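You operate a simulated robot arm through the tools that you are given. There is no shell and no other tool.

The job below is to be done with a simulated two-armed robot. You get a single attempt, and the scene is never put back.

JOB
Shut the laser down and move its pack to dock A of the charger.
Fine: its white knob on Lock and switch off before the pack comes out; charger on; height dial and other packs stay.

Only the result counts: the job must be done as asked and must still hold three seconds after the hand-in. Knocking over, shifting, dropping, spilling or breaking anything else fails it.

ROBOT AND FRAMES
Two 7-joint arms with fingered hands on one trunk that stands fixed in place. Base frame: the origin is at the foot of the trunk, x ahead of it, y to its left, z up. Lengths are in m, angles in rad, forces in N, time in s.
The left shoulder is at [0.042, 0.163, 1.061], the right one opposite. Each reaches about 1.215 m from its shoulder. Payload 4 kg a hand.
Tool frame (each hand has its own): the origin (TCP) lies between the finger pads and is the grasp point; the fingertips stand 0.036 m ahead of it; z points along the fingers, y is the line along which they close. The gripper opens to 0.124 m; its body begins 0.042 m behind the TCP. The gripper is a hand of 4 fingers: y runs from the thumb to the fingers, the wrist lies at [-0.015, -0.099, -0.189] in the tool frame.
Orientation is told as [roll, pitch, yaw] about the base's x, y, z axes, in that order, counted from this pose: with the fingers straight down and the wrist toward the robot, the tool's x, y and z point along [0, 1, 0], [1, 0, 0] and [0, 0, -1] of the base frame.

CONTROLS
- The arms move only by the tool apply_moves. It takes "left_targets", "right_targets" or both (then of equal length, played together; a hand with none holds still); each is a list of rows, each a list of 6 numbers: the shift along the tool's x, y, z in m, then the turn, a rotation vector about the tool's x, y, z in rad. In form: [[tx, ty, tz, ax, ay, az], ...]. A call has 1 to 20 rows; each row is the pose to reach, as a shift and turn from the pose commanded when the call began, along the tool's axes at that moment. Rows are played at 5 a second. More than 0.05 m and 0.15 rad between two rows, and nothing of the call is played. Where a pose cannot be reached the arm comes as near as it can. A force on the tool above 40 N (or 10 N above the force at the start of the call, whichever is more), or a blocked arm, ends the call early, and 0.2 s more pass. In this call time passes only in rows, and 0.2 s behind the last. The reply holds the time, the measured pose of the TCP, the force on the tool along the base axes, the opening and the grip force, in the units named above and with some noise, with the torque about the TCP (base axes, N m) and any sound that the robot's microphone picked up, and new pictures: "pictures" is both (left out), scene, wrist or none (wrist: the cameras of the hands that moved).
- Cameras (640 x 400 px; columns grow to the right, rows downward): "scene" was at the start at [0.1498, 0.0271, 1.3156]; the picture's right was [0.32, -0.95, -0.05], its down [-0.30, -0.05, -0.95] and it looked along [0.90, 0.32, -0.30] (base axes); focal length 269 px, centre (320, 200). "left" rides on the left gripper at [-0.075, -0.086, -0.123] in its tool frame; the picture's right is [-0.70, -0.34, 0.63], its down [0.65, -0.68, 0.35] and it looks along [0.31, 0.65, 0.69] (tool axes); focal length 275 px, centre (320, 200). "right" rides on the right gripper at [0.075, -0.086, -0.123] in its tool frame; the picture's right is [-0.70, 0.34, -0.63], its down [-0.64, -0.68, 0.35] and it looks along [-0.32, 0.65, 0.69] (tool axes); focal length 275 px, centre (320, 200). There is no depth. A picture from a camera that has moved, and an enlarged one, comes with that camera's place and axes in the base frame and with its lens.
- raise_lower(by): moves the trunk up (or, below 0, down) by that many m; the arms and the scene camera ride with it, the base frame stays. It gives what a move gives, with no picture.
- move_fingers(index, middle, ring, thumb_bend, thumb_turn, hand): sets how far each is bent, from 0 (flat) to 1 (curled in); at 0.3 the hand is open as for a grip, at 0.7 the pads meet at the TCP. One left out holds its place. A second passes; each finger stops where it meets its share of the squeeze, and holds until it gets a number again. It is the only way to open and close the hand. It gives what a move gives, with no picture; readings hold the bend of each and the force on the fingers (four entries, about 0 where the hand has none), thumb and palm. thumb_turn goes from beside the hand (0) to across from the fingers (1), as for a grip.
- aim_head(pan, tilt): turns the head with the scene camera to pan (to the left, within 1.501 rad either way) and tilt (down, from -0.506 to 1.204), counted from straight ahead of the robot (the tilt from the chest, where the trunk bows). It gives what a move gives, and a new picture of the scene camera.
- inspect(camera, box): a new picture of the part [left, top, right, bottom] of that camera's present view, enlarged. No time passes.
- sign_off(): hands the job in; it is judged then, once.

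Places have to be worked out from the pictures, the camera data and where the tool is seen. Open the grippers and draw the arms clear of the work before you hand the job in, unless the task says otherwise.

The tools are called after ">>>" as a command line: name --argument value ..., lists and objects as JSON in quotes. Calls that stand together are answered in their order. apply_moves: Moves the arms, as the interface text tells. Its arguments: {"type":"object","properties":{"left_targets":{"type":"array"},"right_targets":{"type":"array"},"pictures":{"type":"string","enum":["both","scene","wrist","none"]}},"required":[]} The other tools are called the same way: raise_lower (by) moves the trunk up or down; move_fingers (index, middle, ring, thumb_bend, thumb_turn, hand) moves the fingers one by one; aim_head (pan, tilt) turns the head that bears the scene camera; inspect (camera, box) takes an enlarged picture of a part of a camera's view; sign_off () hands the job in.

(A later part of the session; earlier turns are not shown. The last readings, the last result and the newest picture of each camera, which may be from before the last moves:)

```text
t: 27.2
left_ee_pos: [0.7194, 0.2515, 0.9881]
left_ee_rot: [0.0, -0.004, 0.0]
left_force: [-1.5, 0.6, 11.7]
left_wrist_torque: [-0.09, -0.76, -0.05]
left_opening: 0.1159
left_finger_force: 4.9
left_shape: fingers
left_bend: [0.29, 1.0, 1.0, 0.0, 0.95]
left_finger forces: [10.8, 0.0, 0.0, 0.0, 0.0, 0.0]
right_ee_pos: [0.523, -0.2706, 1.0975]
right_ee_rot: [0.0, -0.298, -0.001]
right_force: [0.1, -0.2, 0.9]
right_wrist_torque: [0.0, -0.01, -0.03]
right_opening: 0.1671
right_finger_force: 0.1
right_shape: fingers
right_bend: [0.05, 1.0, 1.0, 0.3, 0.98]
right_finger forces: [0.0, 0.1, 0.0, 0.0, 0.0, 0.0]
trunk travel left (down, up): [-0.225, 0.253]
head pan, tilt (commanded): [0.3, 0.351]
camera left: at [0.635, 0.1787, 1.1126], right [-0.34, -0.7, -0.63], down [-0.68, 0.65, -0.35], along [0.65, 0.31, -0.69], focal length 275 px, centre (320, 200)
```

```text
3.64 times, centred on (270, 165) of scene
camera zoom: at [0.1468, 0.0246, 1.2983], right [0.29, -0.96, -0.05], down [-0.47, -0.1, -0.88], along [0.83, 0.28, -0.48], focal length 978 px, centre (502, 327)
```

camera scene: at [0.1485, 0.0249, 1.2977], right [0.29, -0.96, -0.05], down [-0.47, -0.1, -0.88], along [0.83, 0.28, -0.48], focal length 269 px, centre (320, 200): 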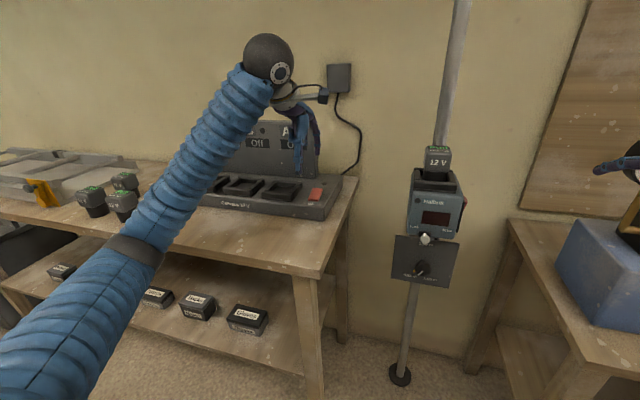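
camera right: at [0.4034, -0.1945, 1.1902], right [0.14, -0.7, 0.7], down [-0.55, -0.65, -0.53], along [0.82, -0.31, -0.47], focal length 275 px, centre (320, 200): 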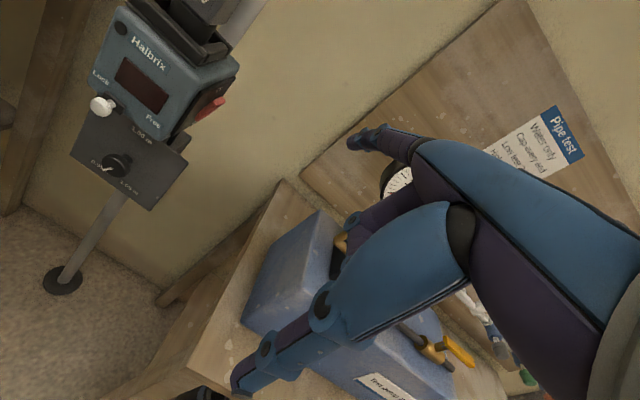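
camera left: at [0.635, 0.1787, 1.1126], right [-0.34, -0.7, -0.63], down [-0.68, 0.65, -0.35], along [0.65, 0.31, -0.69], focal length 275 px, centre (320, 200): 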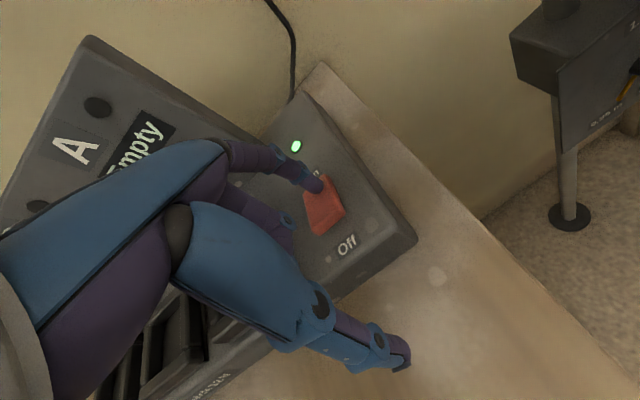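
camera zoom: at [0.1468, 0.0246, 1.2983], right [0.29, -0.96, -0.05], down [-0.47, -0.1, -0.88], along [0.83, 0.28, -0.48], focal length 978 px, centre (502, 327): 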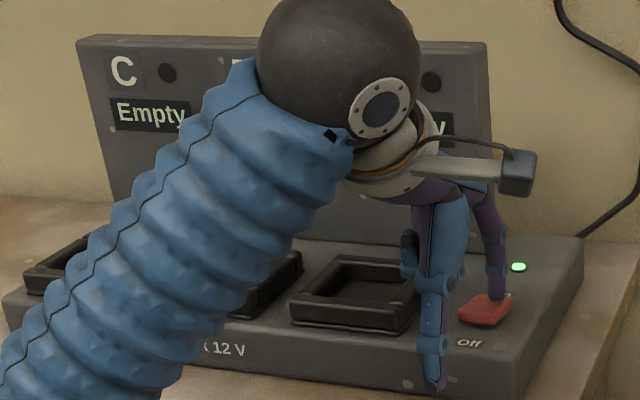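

The charger is on: its green light is lit and the docks read "Empty". I'll raise the left hand clear and open it for gripping.

>>> apply_moves --left_targets '[[0, 0, -0.03, 0, 0, 0], [0, 0, -0.07, 0, 0, 0], [0, 0, -0.115, 0, 0, 0], [0, 0, -0.16, 0, 0, 0], [0, 0, -0.205, 0, 0, 0], [0, 0, -0.24, 0, 0, 0]]' --pictures "scene"

>>> move_fingers --hand "left" --index 0.3 --middle 0.3 --ring 0.3 --thumb_bend 0.3 --thumb_turn 1.0

>>> inspect --camera "scene" --box '[180, 100, 360, 225]'

>>> inspect --camera "left" --box '[0, 0, 640, 400]'

```text
t: 28.6
left_ee_pos: [0.7215, 0.2527, 1.2258]
left_ee_rot: [-0.001, 0.001, 0.0]
left_force: [-0.6, 0.1, -0.1]
left_wrist_torque: [0.02, -0.01, 0.0]
left_opening: 0.1136
left_finger_force: 0.0
left_shape: fingers
left_bend: [0.3, 1.0, 1.0, 0.0, 0.95]
left_finger forces: [0.0, 0.0, 0.0, 0.1, 0.0, 0.0]
right_ee_pos: [0.5218, -0.2709, 1.0973]
right_ee_rot: [0.0, -0.299, 0.0]
right_force: [1.2, -0.4, 0.5]
right_wrist_torque: [0.0, -0.02, 0.0]
right_opening: 0.1672
right_finger_force: 0.1
right_shape: fingers
right_bend: [0.05, 1.0, 1.0, 0.3, 0.98]
right_finger forces: [0.1, 0.0, 0.0, 0.1, 0.0, 0.0]
trunk travel left (down, up): [-0.225, 0.253]
head pan, tilt (commanded): [0.3, 0.351]
camera scene: at [0.1473, 0.0243, 1.298], right [0.29, -0.96, -0.05], down [-0.47, -0.1, -0.88], along [0.83, 0.28, -0.48], focal length 269 px, centre (320, 200)
```

scene: 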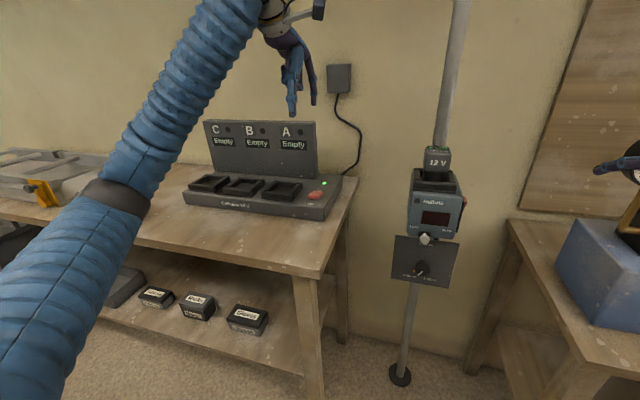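

```text
t: 29.6
left_ee_pos: [0.7216, 0.2514, 1.224]
left_ee_rot: [0.0, -0.001, 0.0]
left_force: [-0.1, 0.2, 0.0]
left_wrist_torque: [0.01, 0.01, 0.01]
left_opening: 0.1236
left_finger_force: 0.1
left_shape: fingers
left_bend: [0.3, 0.3, 0.3, 0.3, 0.97]
left_finger forces: [0.0, 0.0, 0.0, 0.0, 0.0, 0.0]
right_ee_pos: [0.5242, -0.2701, 1.0967]
right_ee_rot: [0.0, -0.297, 0.001]
right_force: [-0.7, 0.7, -0.6]
right_wrist_torque: [-0.02, 0.0, -0.02]
right_opening: 0.1672
right_finger_force: 0.0
right_shape: fingers
right_bend: [0.05, 1.0, 1.0, 0.3, 0.98]
right_finger forces: [0.0, 0.1, 0.0, 0.0, 0.0, 0.0]
trunk travel left (down, up): [-0.225, 0.253]
head pan, tilt (commanded): [0.3, 0.351]
```

```text
3.20 times, centred on (270, 162) of scene
camera zoom: at [0.1481, 0.0248, 1.2979], right [0.29, -0.96, -0.05], down [-0.47, -0.1, -0.88], along [0.83, 0.28, -0.48], focal length 861 px, centre (480, 320)
```

zoom: 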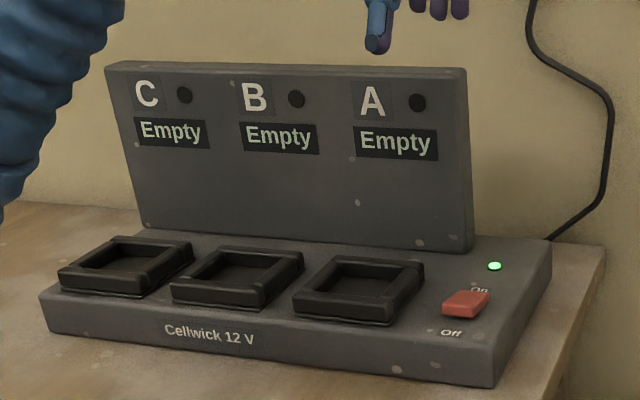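

```text
1.00 times, centred on (320, 200) of left (not enlarged: the box is as wide or as high as the picture)
camera zoom: at [0.6364, 0.1785, 1.3484], right [-0.34, -0.7, -0.63], down [-0.68, 0.65, -0.35], along [0.65, 0.31, -0.69], focal length 275 px, centre (320, 200)
```

zoom: 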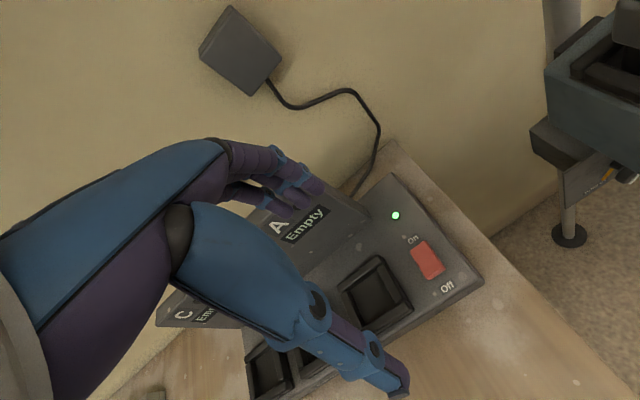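

The rocker is firmly on. I'll move the left hand over to above the laser while turning it -90° in yaw, so it will straddle the pack left to right.

>>> apply_moves --left_targets '[[-0.02, 0.003, -0.01, 0, 0, 0.131], [-0.045, 0.006, -0.02, 0, 0, 0.262], [-0.07, 0.01, -0.03, 0, 0, 0.393], [-0.095, 0.013, -0.04, 0, 0, 0.524], [-0.12, 0.016, -0.05, 0, 0, 0.655], [-0.15, 0.02, -0.053, 0, 0, 0.785], [-0.18, 0.023, -0.053, 0, 0, 0.916], [-0.205, 0.026, -0.053, 0, 0, 1.047], [-0.23, 0.029, -0.053, 0, 0, 1.178], [-0.255, 0.032, -0.053, 0, 0, 1.309], [-0.28, 0.035, -0.053, 0, 0, 1.44], [-0.303, 0.038, -0.053, 0, 0, 1.5708]]' --pictures "wrist"

>>> aim_head --pan 0.0 --tilt 0.25

```text
t: 32.2
left_ee_pos: [0.7619, -0.0517, 1.2793]
left_ee_rot: [0.0, 0.0, -1.573]
left_force: [0.0, -1.1, -1.1]
left_wrist_torque: [-0.03, -0.01, -0.03]
left_opening: 0.1232
left_finger_force: 0.0
left_shape: fingers
left_bend: [0.3, 0.3, 0.3, 0.3, 0.97]
left_finger forces: [0.0, 0.0, 0.1, 0.0, 0.0, 0.1]
right_ee_pos: [0.5236, -0.2705, 1.0961]
right_ee_rot: [0.002, -0.297, -0.001]
right_force: [0.0, 0.3, 0.4]
right_wrist_torque: [0.01, -0.04, -0.01]
right_opening: 0.1672
right_finger_force: 0.1
right_shape: fingers
right_bend: [0.05, 1.0, 1.0, 0.3, 0.98]
right_finger forces: [0.0, 0.0, 0.1, 0.1, 0.0, 0.0]
trunk travel left (down, up): [-0.225, 0.253]
head pan, tilt (commanded): [0.3, 0.351]
camera left: at [0.6865, 0.0355, 1.4039], right [-0.7, 0.34, -0.63], down [0.65, 0.68, -0.35], along [0.31, -0.65, -0.69], focal length 275 px, centre (320, 200)
```

left: 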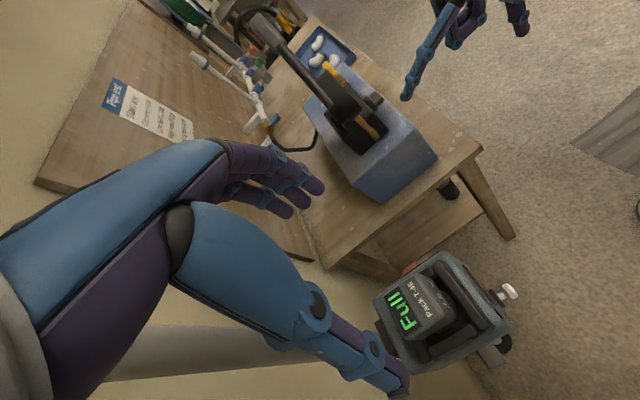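

```text
t: 33.0
left_ee_pos: [0.76, -0.051, 1.2798]
left_ee_rot: [0.001, -0.002, -1.57]
left_force: [-0.5, -0.1, 0.0]
left_wrist_torque: [0.0, 0.01, -0.02]
left_opening: 0.1235
left_finger_force: 0.1
left_shape: fingers
left_bend: [0.3, 0.3, 0.3, 0.3, 0.97]
left_finger forces: [0.0, 0.1, 0.0, 0.0, 0.0, 0.0]
right_ee_pos: [0.5228, -0.27, 1.0963]
right_ee_rot: [0.0, -0.296, 0.001]
right_force: [-0.9, 0.6, -0.6]
right_wrist_torque: [0.02, -0.01, -0.01]
right_opening: 0.1671
right_finger_force: 0.1
right_shape: fingers
right_bend: [0.05, 1.0, 1.0, 0.3, 0.98]
right_finger forces: [0.0, 0.0, 0.0, 0.0, 0.0, 0.0]
trunk travel left (down, up): [-0.225, 0.253]
head pan, tilt (commanded): [0.0, 0.25]
camera scene: at [0.1539, -0.0031, 1.3065], right [0.0, -1.0, 0.0], down [-0.39, 0.0, -0.92], along [0.92, 0.0, -0.39], focal length 269 px, centre (320, 200)
```

scene: 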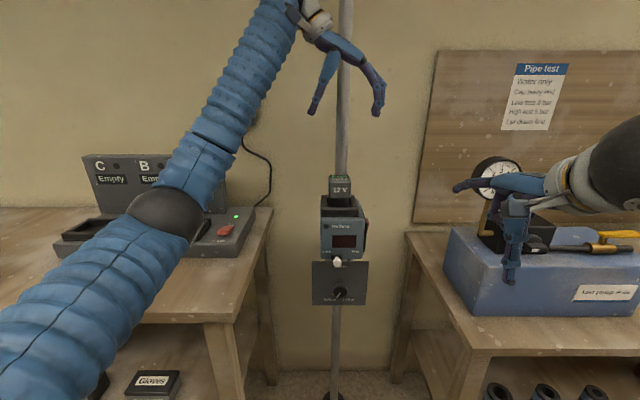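

Good view from the left wrist. I'll zoom in on the pack from both cameras to measure its depth and centre.

>>> inspect --camera "left" --box '[360, 230, 536, 395]'

>>> inspect --camera "scene" --box '[300, 160, 380, 210]'

>>> inspect --camera "scene" --box '[270, 20, 430, 220]'

```text
2.42 times, centred on (448, 312) of left
camera zoom: at [0.6863, 0.0358, 1.4037], right [-0.7, 0.34, -0.63], down [0.64, 0.68, -0.35], along [0.32, -0.65, -0.69], focal length 667 px, centre (10, -73)
```

zoom: 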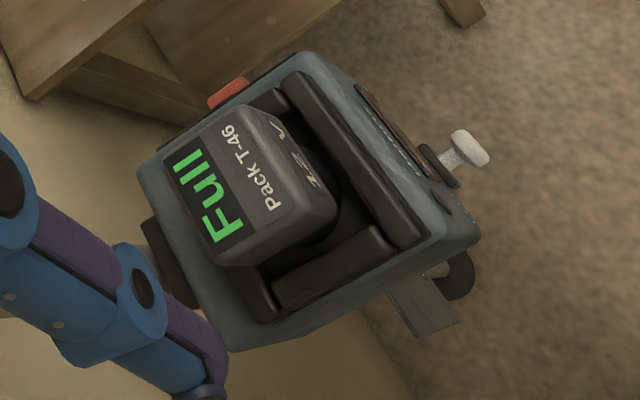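

```text
8.00 times, centred on (340, 185) of scene
camera zoom: at [0.1539, -0.0031, 1.3065], right [0.0, -1.0, 0.0], down [-0.39, 0.0, -0.92], along [0.92, 0.0, -0.39], focal length 2152 px, centre (160, 320)
```

zoom: 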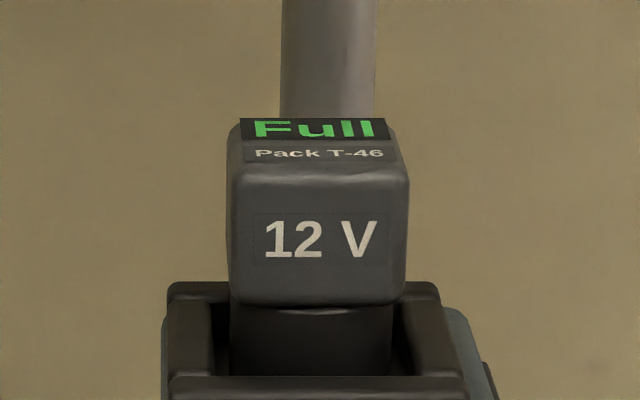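

```text
2.00 times, centred on (350, 120) of scene
camera zoom: at [0.1539, -0.0031, 1.3065], right [0.0, -1.0, 0.0], down [-0.39, 0.0, -0.92], along [0.92, 0.0, -0.39], focal length 538 px, centre (260, 360)
```

zoom: 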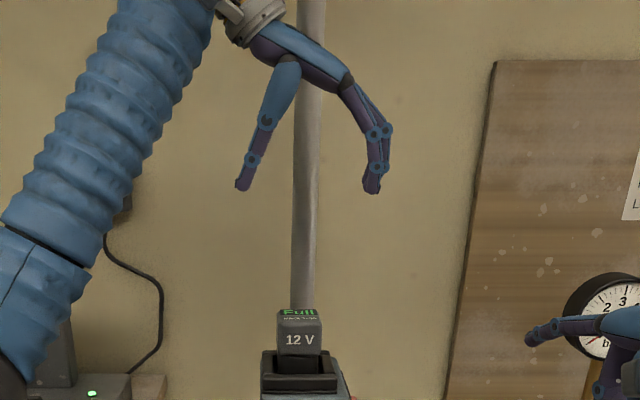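

The pack head measures about 52×50×43 mm, centred near [0.781, -0.048] with its top at z ≈ 1.098. I'll check where the finger pads sit in the tool frame before descending.

>>> inspect --camera "left" --box '[200, 120, 440, 270]'

>>> inspect --camera "left" --box '[280, 270, 460, 400]'

```text
2.67 times, centred on (320, 195) of left
camera zoom: at [0.6863, 0.0358, 1.4037], right [-0.7, 0.34, -0.63], down [0.64, 0.68, -0.35], along [0.32, -0.65, -0.69], focal length 734 px, centre (320, 213)
```

zoom: 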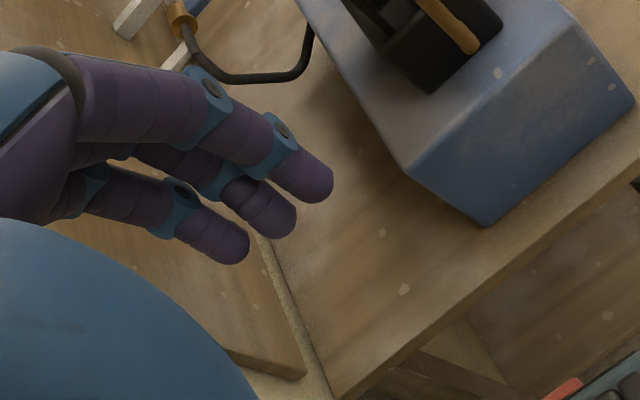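

```text
3.08 times, centred on (370, 335) of left
camera zoom: at [0.6863, 0.0358, 1.4037], right [-0.7, 0.34, -0.63], down [0.64, 0.68, -0.35], along [0.32, -0.65, -0.69], focal length 847 px, centre (166, -215)
```

zoom: 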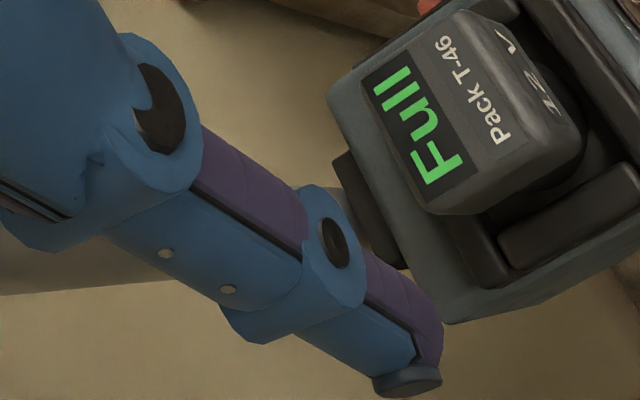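

Finger pads lie at tool x ≈ -0.010, +0.008 and +0.029, with the thumb at about 0. I'll descend centred on the pack with the TCP at [0.773, -0.048], stopping at z ≈ 1.12 to check clearances.

>>> apply_moves --left_targets '[[0.004, -0.001, 0.035, 0, 0, 0], [0.008, -0.002, 0.075, 0, 0, 0], [0.013, -0.002, 0.115, 0, 0, 0], [0.013, -0.002, 0.15, 0, 0, 0], [0.013, -0.002, 0.16, 0, 0, 0]]' --pictures "both"

>>> inspect --camera "scene" --box '[270, 120, 430, 220]'

>>> inspect --camera "left" --box '[240, 130, 480, 390]'

```text
t: 34.4
left_ee_pos: [0.7617, -0.0543, 1.1464]
left_ee_rot: [0.036, 0.002, -1.57]
left_force: [0.6, 0.3, -0.3]
left_wrist_torque: [0.0, 0.03, 0.01]
left_opening: 0.1234
left_finger_force: 0.0
left_shape: fingers
left_bend: [0.3, 0.3, 0.3, 0.3, 0.98]
left_finger forces: [0.1, 0.1, 0.0, 0.0, 0.0, 0.1]
right_ee_pos: [0.5192, -0.2729, 1.0963]
right_ee_rot: [0.007, -0.3, 0.002]
right_force: [-0.5, 0.1, 0.0]
right_wrist_torque: [0.01, 0.01, -0.03]
right_opening: 0.1671
right_finger_force: 0.0
right_shape: fingers
right_bend: [0.05, 1.0, 1.0, 0.3, 0.98]
right_finger forces: [0.1, 0.0, 0.0, 0.1, 0.0, 0.0]
trunk travel left (down, up): [-0.225, 0.253]
head pan, tilt (commanded): [0.0, 0.25]
stopped in row 5 (left hand): the arm was blocked; the commanded pose is now the measured one
camera scene: at [0.1498, -0.0112, 1.3073], right [0.0, -1.0, -0.01], down [-0.39, 0.01, -0.92], along [0.92, 0.0, -0.39], focal length 269 px, centre (320, 200)
camera left: at [0.6847, 0.0325, 1.2674], right [-0.67, 0.34, -0.66], down [0.66, 0.68, -0.32], along [0.34, -0.65, -0.68], focal length 275 px, centre (320, 200)
```

scene: 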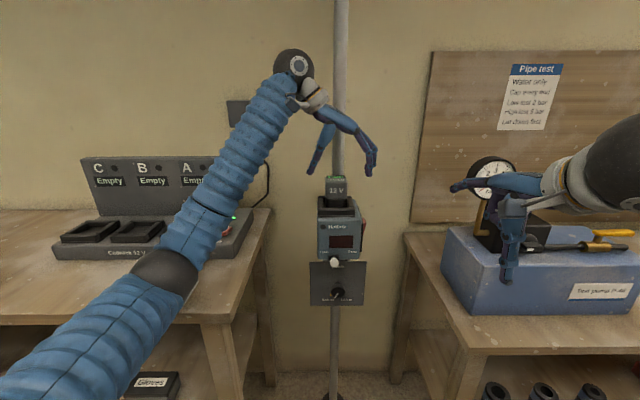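
left: 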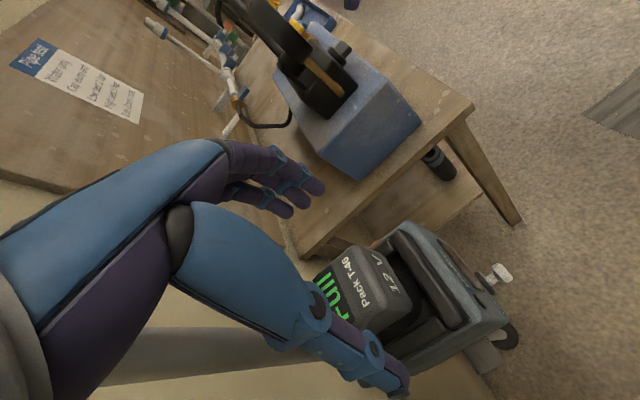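

```text
4.00 times, centred on (350, 170) of scene
camera zoom: at [0.1498, -0.0112, 1.3073], right [0.0, -1.0, -0.01], down [-0.39, 0.01, -0.92], along [0.92, 0.0, -0.39], focal length 1076 px, centre (200, 320)
```

zoom: 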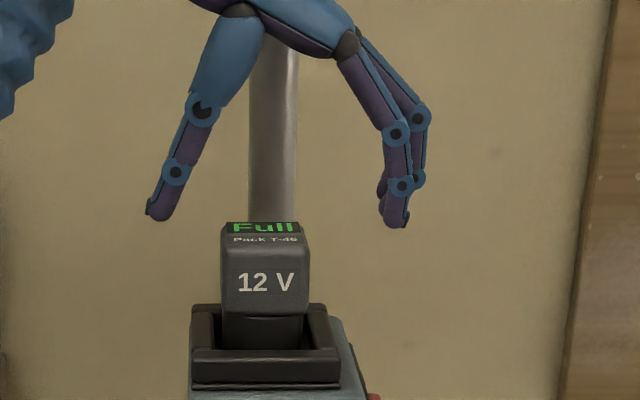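

```text
1.54 times, centred on (360, 260) of left
camera zoom: at [0.6847, 0.0325, 1.2674], right [-0.67, 0.34, -0.66], down [0.66, 0.68, -0.32], along [0.34, -0.65, -0.68], focal length 424 px, centre (258, 108)
```

zoom: 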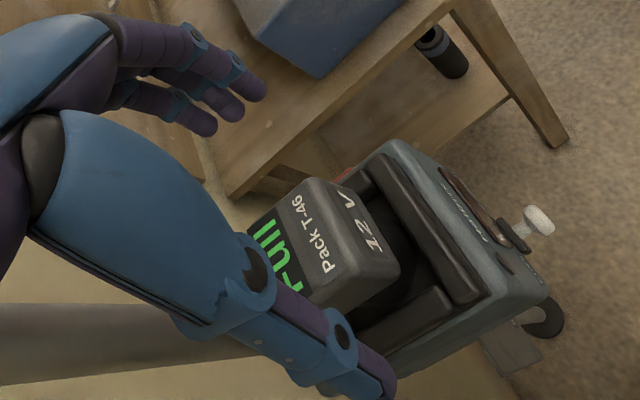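

The left arm was blocked: its elbow has come down onto the left table's front edge, and the fingers haven't touched anything. I'll raise the trunk so the shoulder and elbow lift clear.

>>> raise_lower --by 0.1

>>> inspect --camera "scene" --box '[0, 0, 640, 400]'

```text
t: 35.8
left_ee_pos: [0.7697, -0.0465, 1.233]
left_ee_rot: [0.017, -0.002, -1.57]
left_force: [0.1, 0.3, -1.3]
left_wrist_torque: [-0.02, 0.01, -0.02]
left_opening: 0.1235
left_finger_force: 0.1
left_shape: fingers
left_bend: [0.3, 0.3, 0.3, 0.3, 0.98]
left_finger forces: [0.0, 0.0, 0.0, 0.0, 0.1, 0.1]
right_ee_pos: [0.5244, -0.269, 1.1956]
right_ee_rot: [0.0, -0.296, 0.003]
right_force: [-0.1, -0.7, -0.6]
right_wrist_torque: [0.01, -0.02, 0.03]
right_opening: 0.1672
right_finger_force: 0.1
right_shape: fingers
right_bend: [0.05, 1.0, 1.0, 0.3, 0.98]
right_finger forces: [0.0, 0.0, 0.0, 0.1, 0.0, 0.0]
trunk travel left (down, up): [-0.325, 0.153]
head pan, tilt (commanded): [0.0, 0.25]
```

```text
1.00 times, centred on (320, 200) of scene (not enlarged: the box is as wide or as high as the picture)
camera zoom: at [0.1112, -0.0028, 1.4208], right [0.0, -1.0, 0.0], down [-0.3, 0.0, -0.95], along [0.95, 0.0, -0.3], focal length 269 px, centre (320, 200)
```

zoom: 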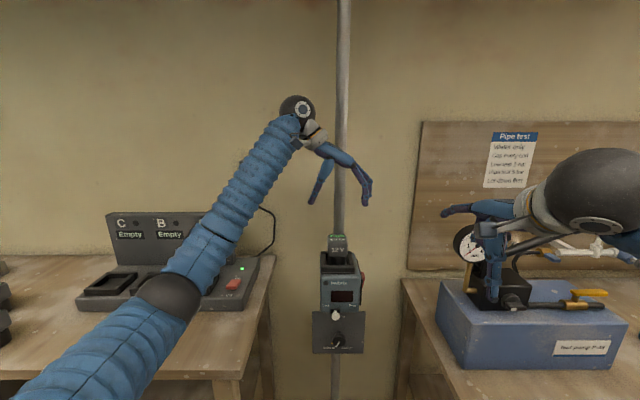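

The elbow is lifting clear. I'll raise the trunk another 0.1 m to give more room for the descent.

>>> raise_lower --by 0.1

>>> aim_head --pan 0.1 --tilt 0.5

>>> inspect --camera "scene" --box '[60, 150, 300, 300]'

```text
t: 37.1
left_ee_pos: [0.7698, -0.0463, 1.3343]
left_ee_rot: [0.02, -0.002, -1.568]
left_force: [-0.6, -0.4, 0.4]
left_wrist_torque: [-0.01, -0.03, 0.0]
left_opening: 0.1234
left_finger_force: 0.0
left_shape: fingers
left_bend: [0.3, 0.3, 0.3, 0.3, 0.98]
left_finger forces: [0.0, 0.0, 0.0, 0.0, 0.1, 0.1]
right_ee_pos: [0.523, -0.2689, 1.2973]
right_ee_rot: [-0.001, -0.298, 0.004]
right_force: [-0.3, -0.1, -0.6]
right_wrist_torque: [0.0, -0.02, 0.02]
right_opening: 0.1672
right_finger_force: 0.0
right_shape: fingers
right_bend: [0.05, 1.0, 1.0, 0.3, 0.98]
right_finger forces: [0.0, 0.1, 0.0, 0.1, 0.0, 0.0]
trunk travel left (down, up): [-0.425, 0.053]
head pan, tilt (commanded): [0.0, 0.25]
```

```text
t: 37.9
left_ee_pos: [0.7695, -0.047, 1.3352]
left_ee_rot: [0.021, -0.001, -1.566]
left_force: [-0.3, -0.5, -0.4]
left_wrist_torque: [-0.01, 0.0, -0.01]
left_opening: 0.1234
left_finger_force: 0.1
left_shape: fingers
left_bend: [0.3, 0.3, 0.3, 0.3, 0.98]
left_finger forces: [0.1, 0.0, 0.1, 0.1, 0.1, 0.1]
right_ee_pos: [0.5231, -0.2687, 1.2956]
right_ee_rot: [-0.001, -0.297, 0.002]
right_force: [-0.3, 0.9, -0.2]
right_wrist_torque: [-0.04, 0.01, -0.02]
right_opening: 0.1674
right_finger_force: 0.2
right_shape: fingers
right_bend: [0.05, 1.0, 1.0, 0.3, 0.98]
right_finger forces: [0.1, 0.1, 0.0, 0.1, 0.1, 0.0]
trunk travel left (down, up): [-0.425, 0.053]
head pan, tilt (commanded): [0.099, 0.499]
camera scene: at [0.0837, 0.0061, 1.5055], right [0.1, -1.0, 0.0], down [-0.48, -0.05, -0.87], along [0.87, 0.09, -0.48], focal length 269 px, centre (320, 200)
```

scene: 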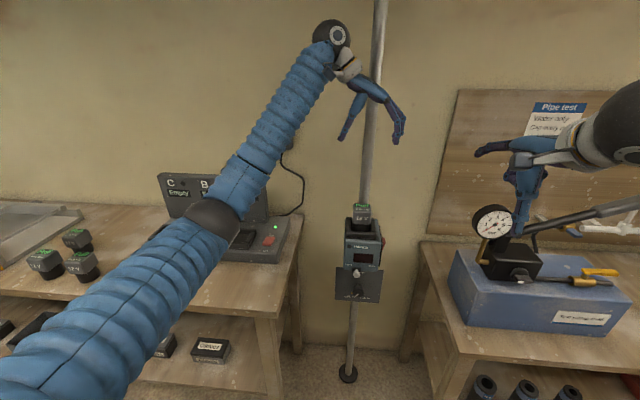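

```text
2.67 times, centred on (180, 225) of scene
camera zoom: at [0.0837, 0.0061, 1.5055], right [0.1, -1.0, 0.0], down [-0.48, -0.05, -0.87], along [0.87, 0.09, -0.48], focal length 717 px, centre (693, 133)
```

zoom: 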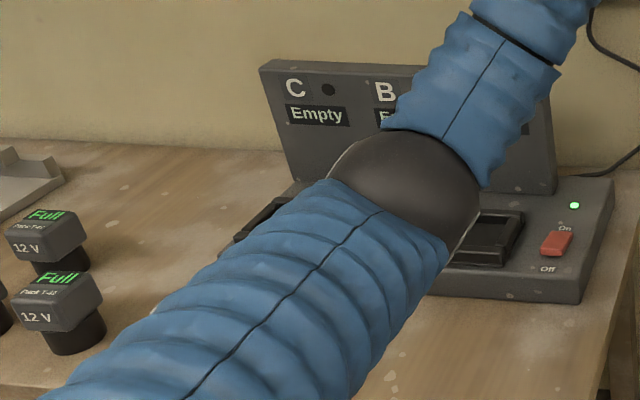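

The trunk is up 0.2 m and the elbow is now well above the table; the charger is undisturbed. I'll descend again toward the pack, removing the small 0.02 roll, and stop at z ≈ 1.15 to check.

>>> apply_moves --left_targets '[[0.001, 0.001, 0.035, -0.007, 0, 0], [0.002, 0.002, 0.07, -0.014, 0, 0], [0.003, 0.003, 0.105, -0.02, 0, 0], [0.003, 0.0038, 0.14, -0.02, 0, 0], [0.003, 0.0047, 0.175, -0.02, 0, 0], [0.003, 0.0047, 0.185, -0.02, 0, 0]]' --pictures "both"

>>> inspect --camera "scene" --box '[300, 120, 428, 260]'

>>> inspect --camera "left" --box '[240, 130, 480, 390]'

```text
t: 39.2
left_ee_pos: [0.7779, -0.0501, 1.1467]
left_ee_rot: [0.022, -0.022, -1.571]
left_force: [0.4, -0.1, 0.3]
left_wrist_torque: [-0.01, -0.02, 0.02]
left_opening: 0.1235
left_finger_force: 0.1
left_shape: fingers
left_bend: [0.3, 0.3, 0.3, 0.3, 0.98]
left_finger forces: [0.0, 0.0, 0.1, 0.0, 0.0, 0.0]
right_ee_pos: [0.5226, -0.2689, 1.2974]
right_ee_rot: [0.0, -0.298, 0.006]
right_force: [0.6, 0.1, -0.7]
right_wrist_torque: [-0.02, -0.01, -0.02]
right_opening: 0.1675
right_finger_force: 0.0
right_shape: fingers
right_bend: [0.05, 1.0, 1.0, 0.3, 0.98]
right_finger forces: [0.0, 0.0, 0.0, 0.0, 0.0, 0.0]
trunk travel left (down, up): [-0.425, 0.053]
head pan, tilt (commanded): [0.099, 0.499]
camera scene: at [0.0838, 0.0059, 1.5055], right [0.1, -1.0, 0.0], down [-0.48, -0.05, -0.87], along [0.87, 0.09, -0.49], focal length 269 px, centre (320, 200)
camera left: at [0.6999, 0.0386, 1.2668], right [-0.68, 0.32, -0.66], down [0.65, 0.67, -0.35], along [0.33, -0.66, -0.67], focal length 275 px, centre (320, 200)
```

scene: 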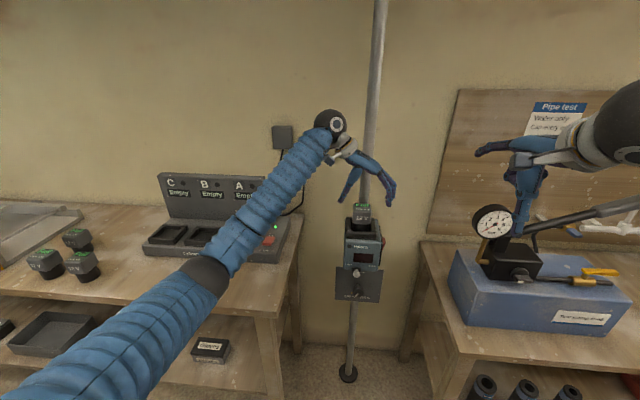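
left: 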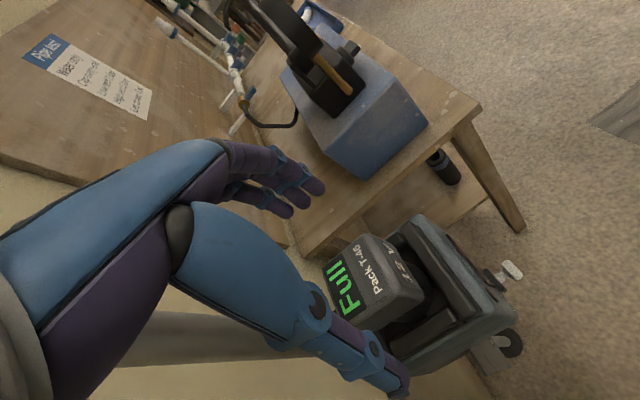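

```text
2.86 times, centred on (364, 190) of scene
camera zoom: at [0.0838, 0.0059, 1.5055], right [0.1, -1.0, 0.0], down [-0.48, -0.05, -0.87], along [0.87, 0.09, -0.49], focal length 768 px, centre (194, 229)
```

zoom: 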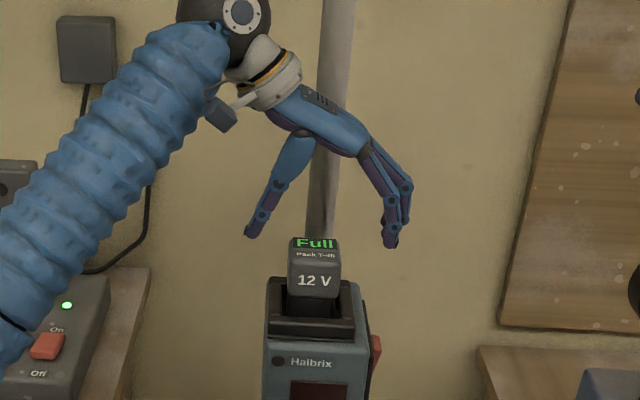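

```text
1.54 times, centred on (360, 260) of left
camera zoom: at [0.6999, 0.0386, 1.2668], right [-0.68, 0.32, -0.66], down [0.65, 0.67, -0.35], along [0.33, -0.66, -0.67], focal length 424 px, centre (258, 108)
```

zoom: 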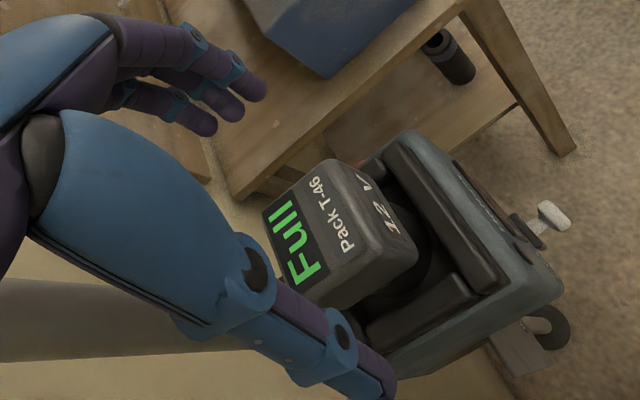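

TCP is at [0.778, -0.050, 1.147] and straddles the pack with good clearance, but the hand has a slight tilt of about 0.022 on two axes. I'll level it and go down to grip height, z ≈ 1.085.

>>> apply_moves --left_targets '[[-0.0015, -0.0008, 0.015, 0.011, -0.011, 0], [-0.003, -0.0017, 0.03, 0.022, -0.022, 0], [-0.0045, -0.0025, 0.045, 0.022, -0.022, 0], [-0.0054, -0.0034, 0.062, 0.022, -0.022, 0]]' --pictures "both"

>>> inspect --camera "scene" --box '[310, 150, 420, 250]'

>>> inspect --camera "left" --box '[220, 150, 460, 390]'

```text
t: 40.2
left_ee_pos: [0.7736, -0.0495, 1.0866]
left_ee_rot: [-0.003, -0.001, -1.57]
left_force: [0.0, -0.4, -0.7]
left_wrist_torque: [-0.01, 0.01, 0.02]
left_opening: 0.1233
left_finger_force: 0.1
left_shape: fingers
left_bend: [0.3, 0.3, 0.3, 0.3, 0.98]
left_finger forces: [0.0, 0.0, 0.0, 0.1, 0.0, 0.1]
right_ee_pos: [0.5243, -0.2689, 1.2962]
right_ee_rot: [0.0, -0.297, 0.003]
right_force: [0.2, -0.6, -0.3]
right_wrist_torque: [0.01, -0.01, 0.01]
right_opening: 0.1671
right_finger_force: 0.0
right_shape: fingers
right_bend: [0.05, 1.0, 1.0, 0.3, 0.98]
right_finger forces: [0.1, 0.0, 0.0, 0.1, 0.0, 0.0]
trunk travel left (down, up): [-0.425, 0.053]
head pan, tilt (commanded): [0.099, 0.499]
camera scene: at [0.0841, 0.0061, 1.5054], right [0.1, -1.0, 0.0], down [-0.48, -0.05, -0.87], along [0.87, 0.09, -0.49], focal length 269 px, centre (320, 200)
camera left: at [0.6987, 0.038, 1.2097], right [-0.7, 0.34, -0.63], down [0.64, 0.68, -0.35], along [0.32, -0.65, -0.69], focal length 275 px, centre (320, 200)
```

scene: 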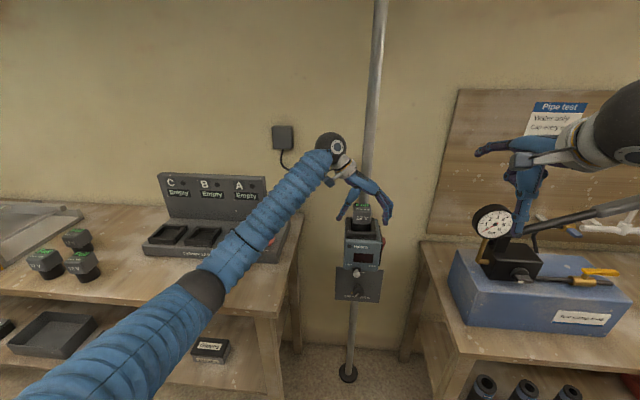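
left: 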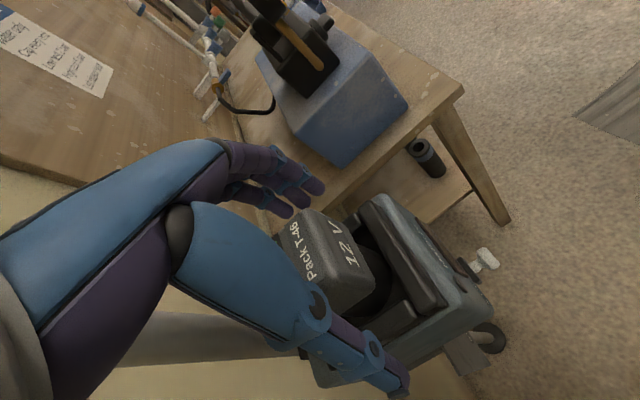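

```text
4.00 times, centred on (365, 200) of scene
camera zoom: at [0.0841, 0.0061, 1.5054], right [0.1, -1.0, 0.0], down [-0.48, -0.05, -0.87], along [0.87, 0.09, -0.49], focal length 1076 px, centre (140, 200)
```

zoom: 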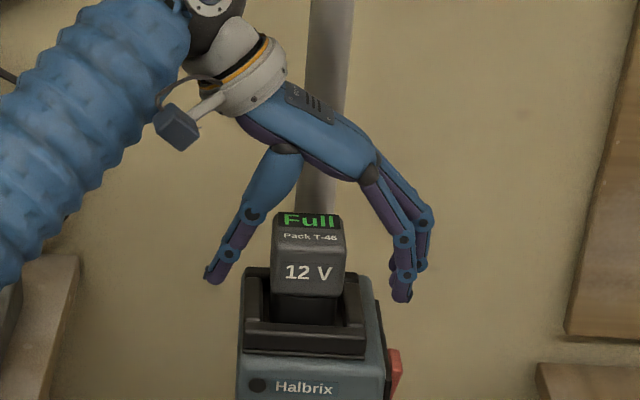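

```text
1.67 times, centred on (340, 270) of left
camera zoom: at [0.6987, 0.038, 1.2097], right [-0.7, 0.34, -0.63], down [0.64, 0.68, -0.35], along [0.32, -0.65, -0.69], focal length 459 px, centre (287, 83)
```

zoom: 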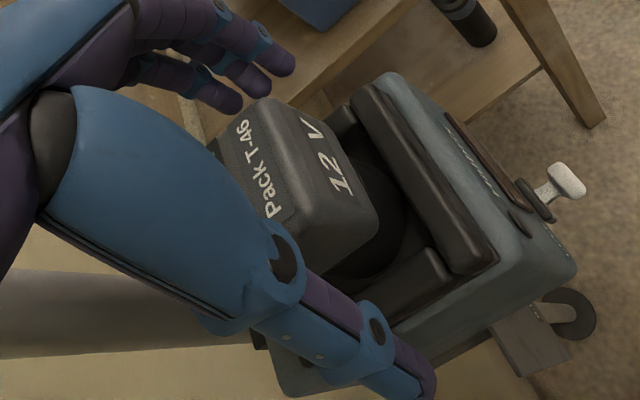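

The pack is centred between thumb and fingers, and the tips are just above the frame. I'll close the hand on it.

>>> move_fingers --hand "left" --index 0.7 --middle 0.7 --ring 0.7 --thumb_bend 0.7

>>> inspect --camera "scene" --box '[310, 150, 420, 250]'

>>> inspect --camera "left" --box '[220, 150, 460, 390]'

```text
t: 41.2
left_ee_pos: [0.7728, -0.0478, 1.0881]
left_ee_rot: [0.001, 0.001, -1.568]
left_force: [0.9, -0.4, 9.8]
left_wrist_torque: [-0.26, -0.19, 0.04]
left_opening: 0.0624
left_finger_force: 27.7
left_shape: fingers
left_bend: [0.52, 0.54, 0.54, 0.56, 1.0]
left_finger forces: [10.2, 7.9, 8.9, 0.1, 28.7, 0.0]
right_ee_pos: [0.5221, -0.2673, 1.2965]
right_ee_rot: [0.0, -0.296, 0.005]
right_force: [0.1, -0.6, -0.4]
right_wrist_torque: [0.0, 0.03, 0.0]
right_opening: 0.1673
right_finger_force: 0.0
right_shape: fingers
right_bend: [0.05, 1.0, 1.0, 0.3, 0.98]
right_finger forces: [0.0, 0.1, 0.1, 0.1, 0.0, 0.0]
trunk travel left (down, up): [-0.425, 0.053]
head pan, tilt (commanded): [0.099, 0.499]
```

```text
4.00 times, centred on (365, 200) of scene
camera zoom: at [0.083, 0.0062, 1.5056], right [0.1, -1.0, 0.0], down [-0.48, -0.05, -0.87], along [0.87, 0.09, -0.49], focal length 1076 px, centre (140, 200)
```

zoom: 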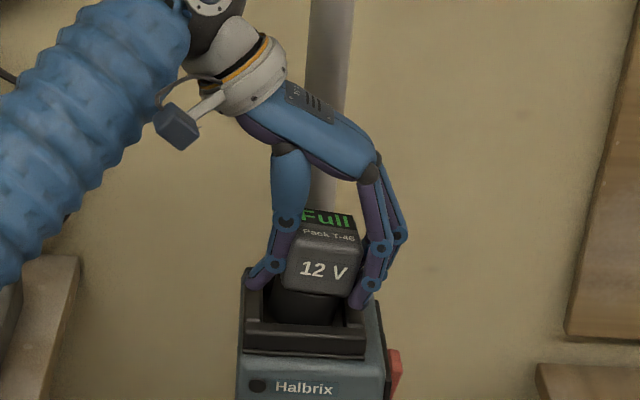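

```text
1.67 times, centred on (340, 270) of left
camera zoom: at [0.6979, 0.0381, 1.2108], right [-0.7, 0.34, -0.63], down [0.64, 0.68, -0.35], along [0.32, -0.65, -0.69], focal length 459 px, centre (287, 83)
```

zoom: 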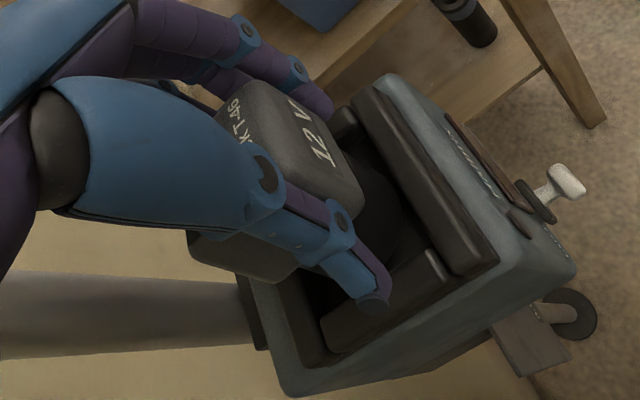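

The hand closed, but the pack tilted to the right in its well. The thumb pressed near its top edge while the fingers pressed low, because both pads lean about 25° at this opening. I'll release and re-grip with the hand rolled so the pads are vertical.

>>> move_fingers --hand "left" --index 0.3 --middle 0.3 --ring 0.3 --thumb_bend 0.3

>>> inspect --camera "scene" --box '[310, 150, 420, 250]'

>>> inspect --camera "left" --box '[220, 150, 460, 390]'

```text
t: 42.2
left_ee_pos: [0.7723, -0.0481, 1.0863]
left_ee_rot: [-0.001, 0.001, -1.571]
left_force: [0.7, 0.0, 0.1]
left_wrist_torque: [0.03, 0.02, -0.01]
left_opening: 0.1228
left_finger_force: 0.0
left_shape: fingers
left_bend: [0.3, 0.3, 0.3, 0.3, 0.98]
left_finger forces: [0.1, 0.0, 0.0, 0.0, 0.1, 0.0]
right_ee_pos: [0.5217, -0.2683, 1.2966]
right_ee_rot: [-0.001, -0.297, 0.002]
right_force: [-0.3, 0.5, 0.2]
right_wrist_torque: [0.02, 0.02, 0.03]
right_opening: 0.1673
right_finger_force: 0.0
right_shape: fingers
right_bend: [0.05, 1.0, 1.0, 0.3, 0.98]
right_finger forces: [0.0, 0.0, 0.0, 0.0, 0.1, 0.0]
trunk travel left (down, up): [-0.425, 0.053]
head pan, tilt (commanded): [0.099, 0.499]
```

```text
4.00 times, centred on (365, 200) of scene
camera zoom: at [0.0836, 0.0061, 1.5055], right [0.1, -1.0, 0.0], down [-0.48, -0.05, -0.87], along [0.87, 0.09, -0.49], focal length 1076 px, centre (140, 200)
```

zoom: 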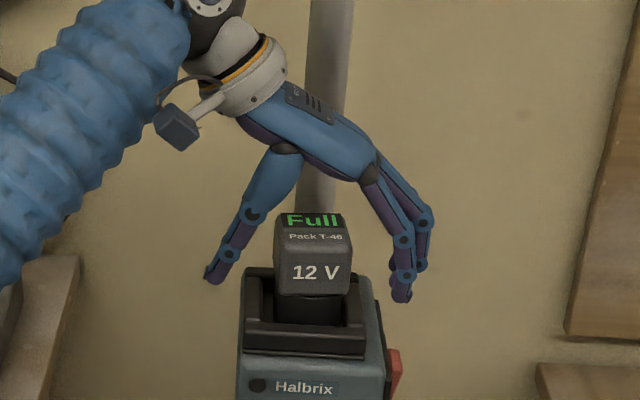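

```text
1.67 times, centred on (340, 270) of left
camera zoom: at [0.6984, 0.038, 1.21], right [-0.7, 0.34, -0.63], down [0.64, 0.68, -0.35], along [0.32, -0.65, -0.69], focal length 459 px, centre (287, 83)
```

zoom: 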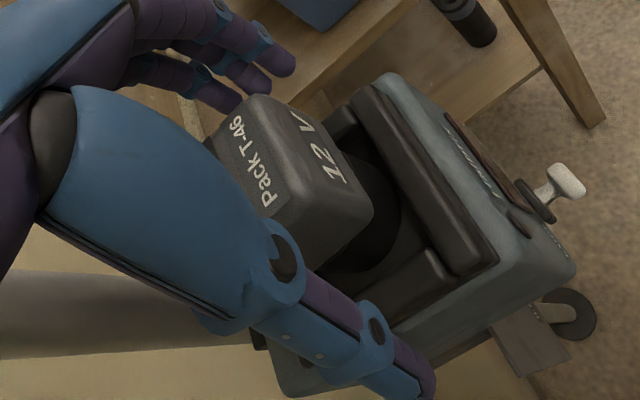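

The pack is back upright in the well after release, shifted only slightly. I'll raise the hand clear and close it in free air at the same bends, to study the pad geometry before gripping again.

>>> apply_moves --left_targets '[[0, 0, -0.035, 0, 0, 0], [0, 0, -0.075, 0, 0, 0], [0, 0, -0.115, 0, 0, 0]]' --pictures "none"

>>> move_fingers --hand "left" --index 0.5 --middle 0.5 --ring 0.5 --thumb_bend 0.5

>>> inspect --camera "scene" --box '[310, 110, 420, 210]'

>>> inspect --camera "left" --box '[200, 130, 460, 390]'

```text
t: 43.0
left_ee_pos: [0.7716, -0.0482, 1.2014]
left_ee_rot: [-0.002, -0.001, -1.57]
left_force: [0.8, -0.1, 0.2]
left_wrist_torque: [0.0, -0.03, 0.01]
left_opening: 0.1229
left_finger_force: 0.0
left_shape: fingers
left_bend: [0.3, 0.3, 0.3, 0.3, 0.98]
left_finger forces: [0.0, 0.1, 0.0, 0.0, 0.0, 0.1]
right_ee_pos: [0.5219, -0.2707, 1.2968]
right_ee_rot: [0.001, -0.298, 0.003]
right_force: [0.1, 0.1, 0.0]
right_wrist_torque: [0.0, 0.0, -0.01]
right_opening: 0.1674
right_finger_force: 0.1
right_shape: fingers
right_bend: [0.05, 1.0, 1.0, 0.3, 0.98]
right_finger forces: [0.0, 0.0, 0.0, 0.0, 0.0, 0.0]
trunk travel left (down, up): [-0.425, 0.053]
head pan, tilt (commanded): [0.099, 0.499]
```

```text
t: 44.0
left_ee_pos: [0.7723, -0.0482, 1.2022]
left_ee_rot: [-0.002, 0.0, -1.571]
left_force: [-0.9, -0.6, -0.2]
left_wrist_torque: [0.01, -0.02, -0.02]
left_opening: 0.0622
left_finger_force: 0.0
left_shape: fingers
left_bend: [0.5, 0.5, 0.5, 0.5, 1.0]
left_finger forces: [0.0, 0.0, 0.1, 0.0, 0.0, 0.0]
right_ee_pos: [0.5239, -0.2671, 1.2975]
right_ee_rot: [0.002, -0.297, 0.004]
right_force: [0.2, 0.3, 0.2]
right_wrist_torque: [-0.03, -0.01, -0.01]
right_opening: 0.1674
right_finger_force: 0.1
right_shape: fingers
right_bend: [0.05, 1.0, 1.0, 0.3, 0.98]
right_finger forces: [0.0, 0.1, 0.1, 0.1, 0.0, 0.1]
trunk travel left (down, up): [-0.425, 0.053]
head pan, tilt (commanded): [0.099, 0.499]
```

```text
4.00 times, centred on (365, 160) of scene
camera zoom: at [0.0837, 0.006, 1.5055], right [0.1, -1.0, 0.0], down [-0.48, -0.05, -0.87], along [0.87, 0.09, -0.49], focal length 1076 px, centre (140, 360)
```

zoom: 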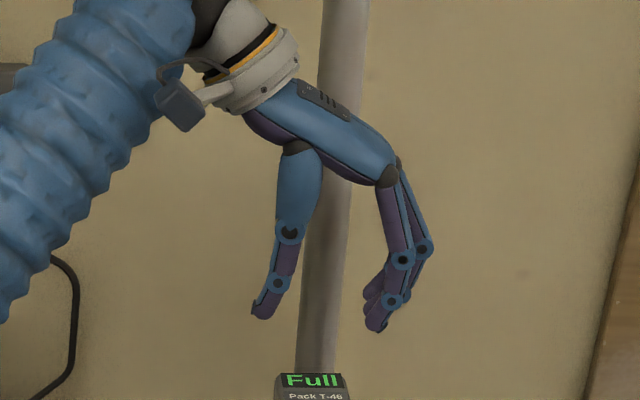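

```text
1.54 times, centred on (330, 260) of left
camera zoom: at [0.6972, 0.0375, 1.3254], right [-0.7, 0.34, -0.63], down [0.64, 0.68, -0.35], along [0.32, -0.65, -0.69], focal length 424 px, centre (305, 108)
```

zoom: 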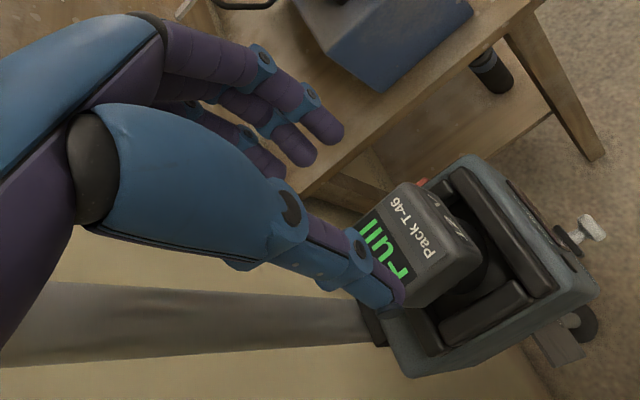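

In free air the thumb and finger pads both lean about 20° the same way. I'll roll the hand -0.2 rad, preset the fingers at 0.4 as a near-vertical wall just right of the pack, and then close only the thumb so the pack is pressed flat against that wall.

>>> move_fingers --hand "left" --index 0.4 --middle 0.4 --ring 0.4 --thumb_bend 0.3

>>> apply_moves --left_targets '[[0, -0.006, 0.01, -0.1, 0, 0], [0, -0.0153, 0.03, -0.2, 0, 0], [0, -0.0153, 0.055, -0.2, 0, 0], [0, -0.0153, 0.075, -0.2, 0, 0]]' --pictures "wrist"

>>> inspect --camera "scene" --box '[310, 140, 420, 240]'

```text
t: 45.0
left_ee_pos: [0.7719, -0.0493, 1.2022]
left_ee_rot: [-0.002, 0.001, -1.57]
left_force: [0.2, 0.4, -0.1]
left_wrist_torque: [0.0, -0.01, -0.02]
left_opening: 0.1077
left_finger_force: 0.1
left_shape: fingers
left_bend: [0.4, 0.4, 0.4, 0.3, 0.98]
left_finger forces: [0.0, 0.0, 0.0, 0.0, 0.0, 0.0]
right_ee_pos: [0.5242, -0.2681, 1.2951]
right_ee_rot: [0.001, -0.297, 0.004]
right_force: [0.6, -0.2, 0.0]
right_wrist_torque: [0.0, 0.01, -0.02]
right_opening: 0.1672
right_finger_force: 0.0
right_shape: fingers
right_bend: [0.05, 1.0, 1.0, 0.3, 0.98]
right_finger forces: [0.0, 0.0, 0.0, 0.0, 0.0, 0.0]
trunk travel left (down, up): [-0.425, 0.053]
head pan, tilt (commanded): [0.099, 0.499]
```

```text
t: 46.0
left_ee_pos: [0.7715, -0.0337, 1.1265]
left_ee_rot: [-0.001, -0.2, -1.568]
left_force: [-0.8, -0.4, 0.4]
left_wrist_torque: [0.0, -0.01, 0.0]
left_opening: 0.1075
left_finger_force: 0.0
left_shape: fingers
left_bend: [0.4, 0.4, 0.4, 0.3, 0.98]
left_finger forces: [0.0, 0.0, 0.1, 0.0, 0.0, 0.1]
right_ee_pos: [0.5249, -0.2688, 1.2965]
right_ee_rot: [0.001, -0.296, 0.003]
right_force: [-0.3, -0.1, 0.1]
right_wrist_torque: [0.02, 0.04, 0.0]
right_opening: 0.1675
right_finger_force: 0.1
right_shape: fingers
right_bend: [0.05, 1.0, 1.0, 0.3, 0.98]
right_finger forces: [0.0, 0.1, 0.1, 0.1, 0.0, 0.0]
trunk travel left (down, up): [-0.425, 0.053]
head pan, tilt (commanded): [0.099, 0.499]
camera left: at [0.6968, 0.0756, 1.2302], right [-0.7, 0.2, -0.69], down [0.64, 0.6, -0.48], along [0.32, -0.77, -0.55], focal length 275 px, centre (320, 200)
```

left: 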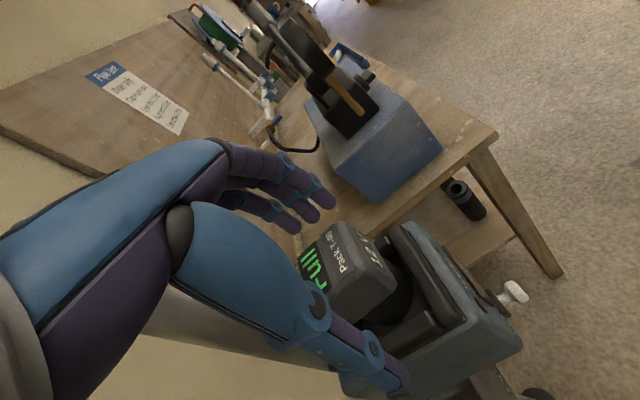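

```text
4.00 times, centred on (365, 190) of scene
camera zoom: at [0.084, 0.0066, 1.5054], right [0.1, -1.0, 0.0], down [-0.48, -0.05, -0.87], along [0.87, 0.09, -0.49], focal length 1076 px, centre (140, 240)
```

zoom: 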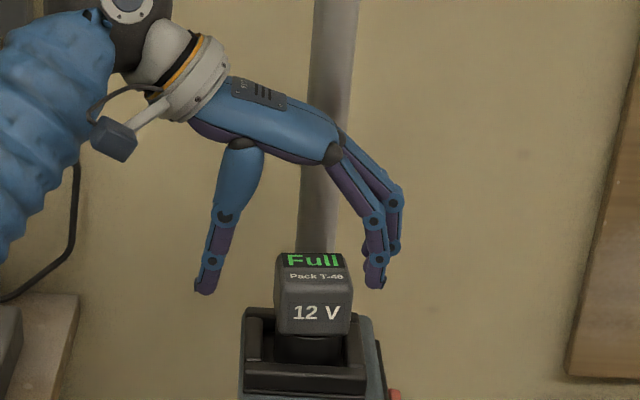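

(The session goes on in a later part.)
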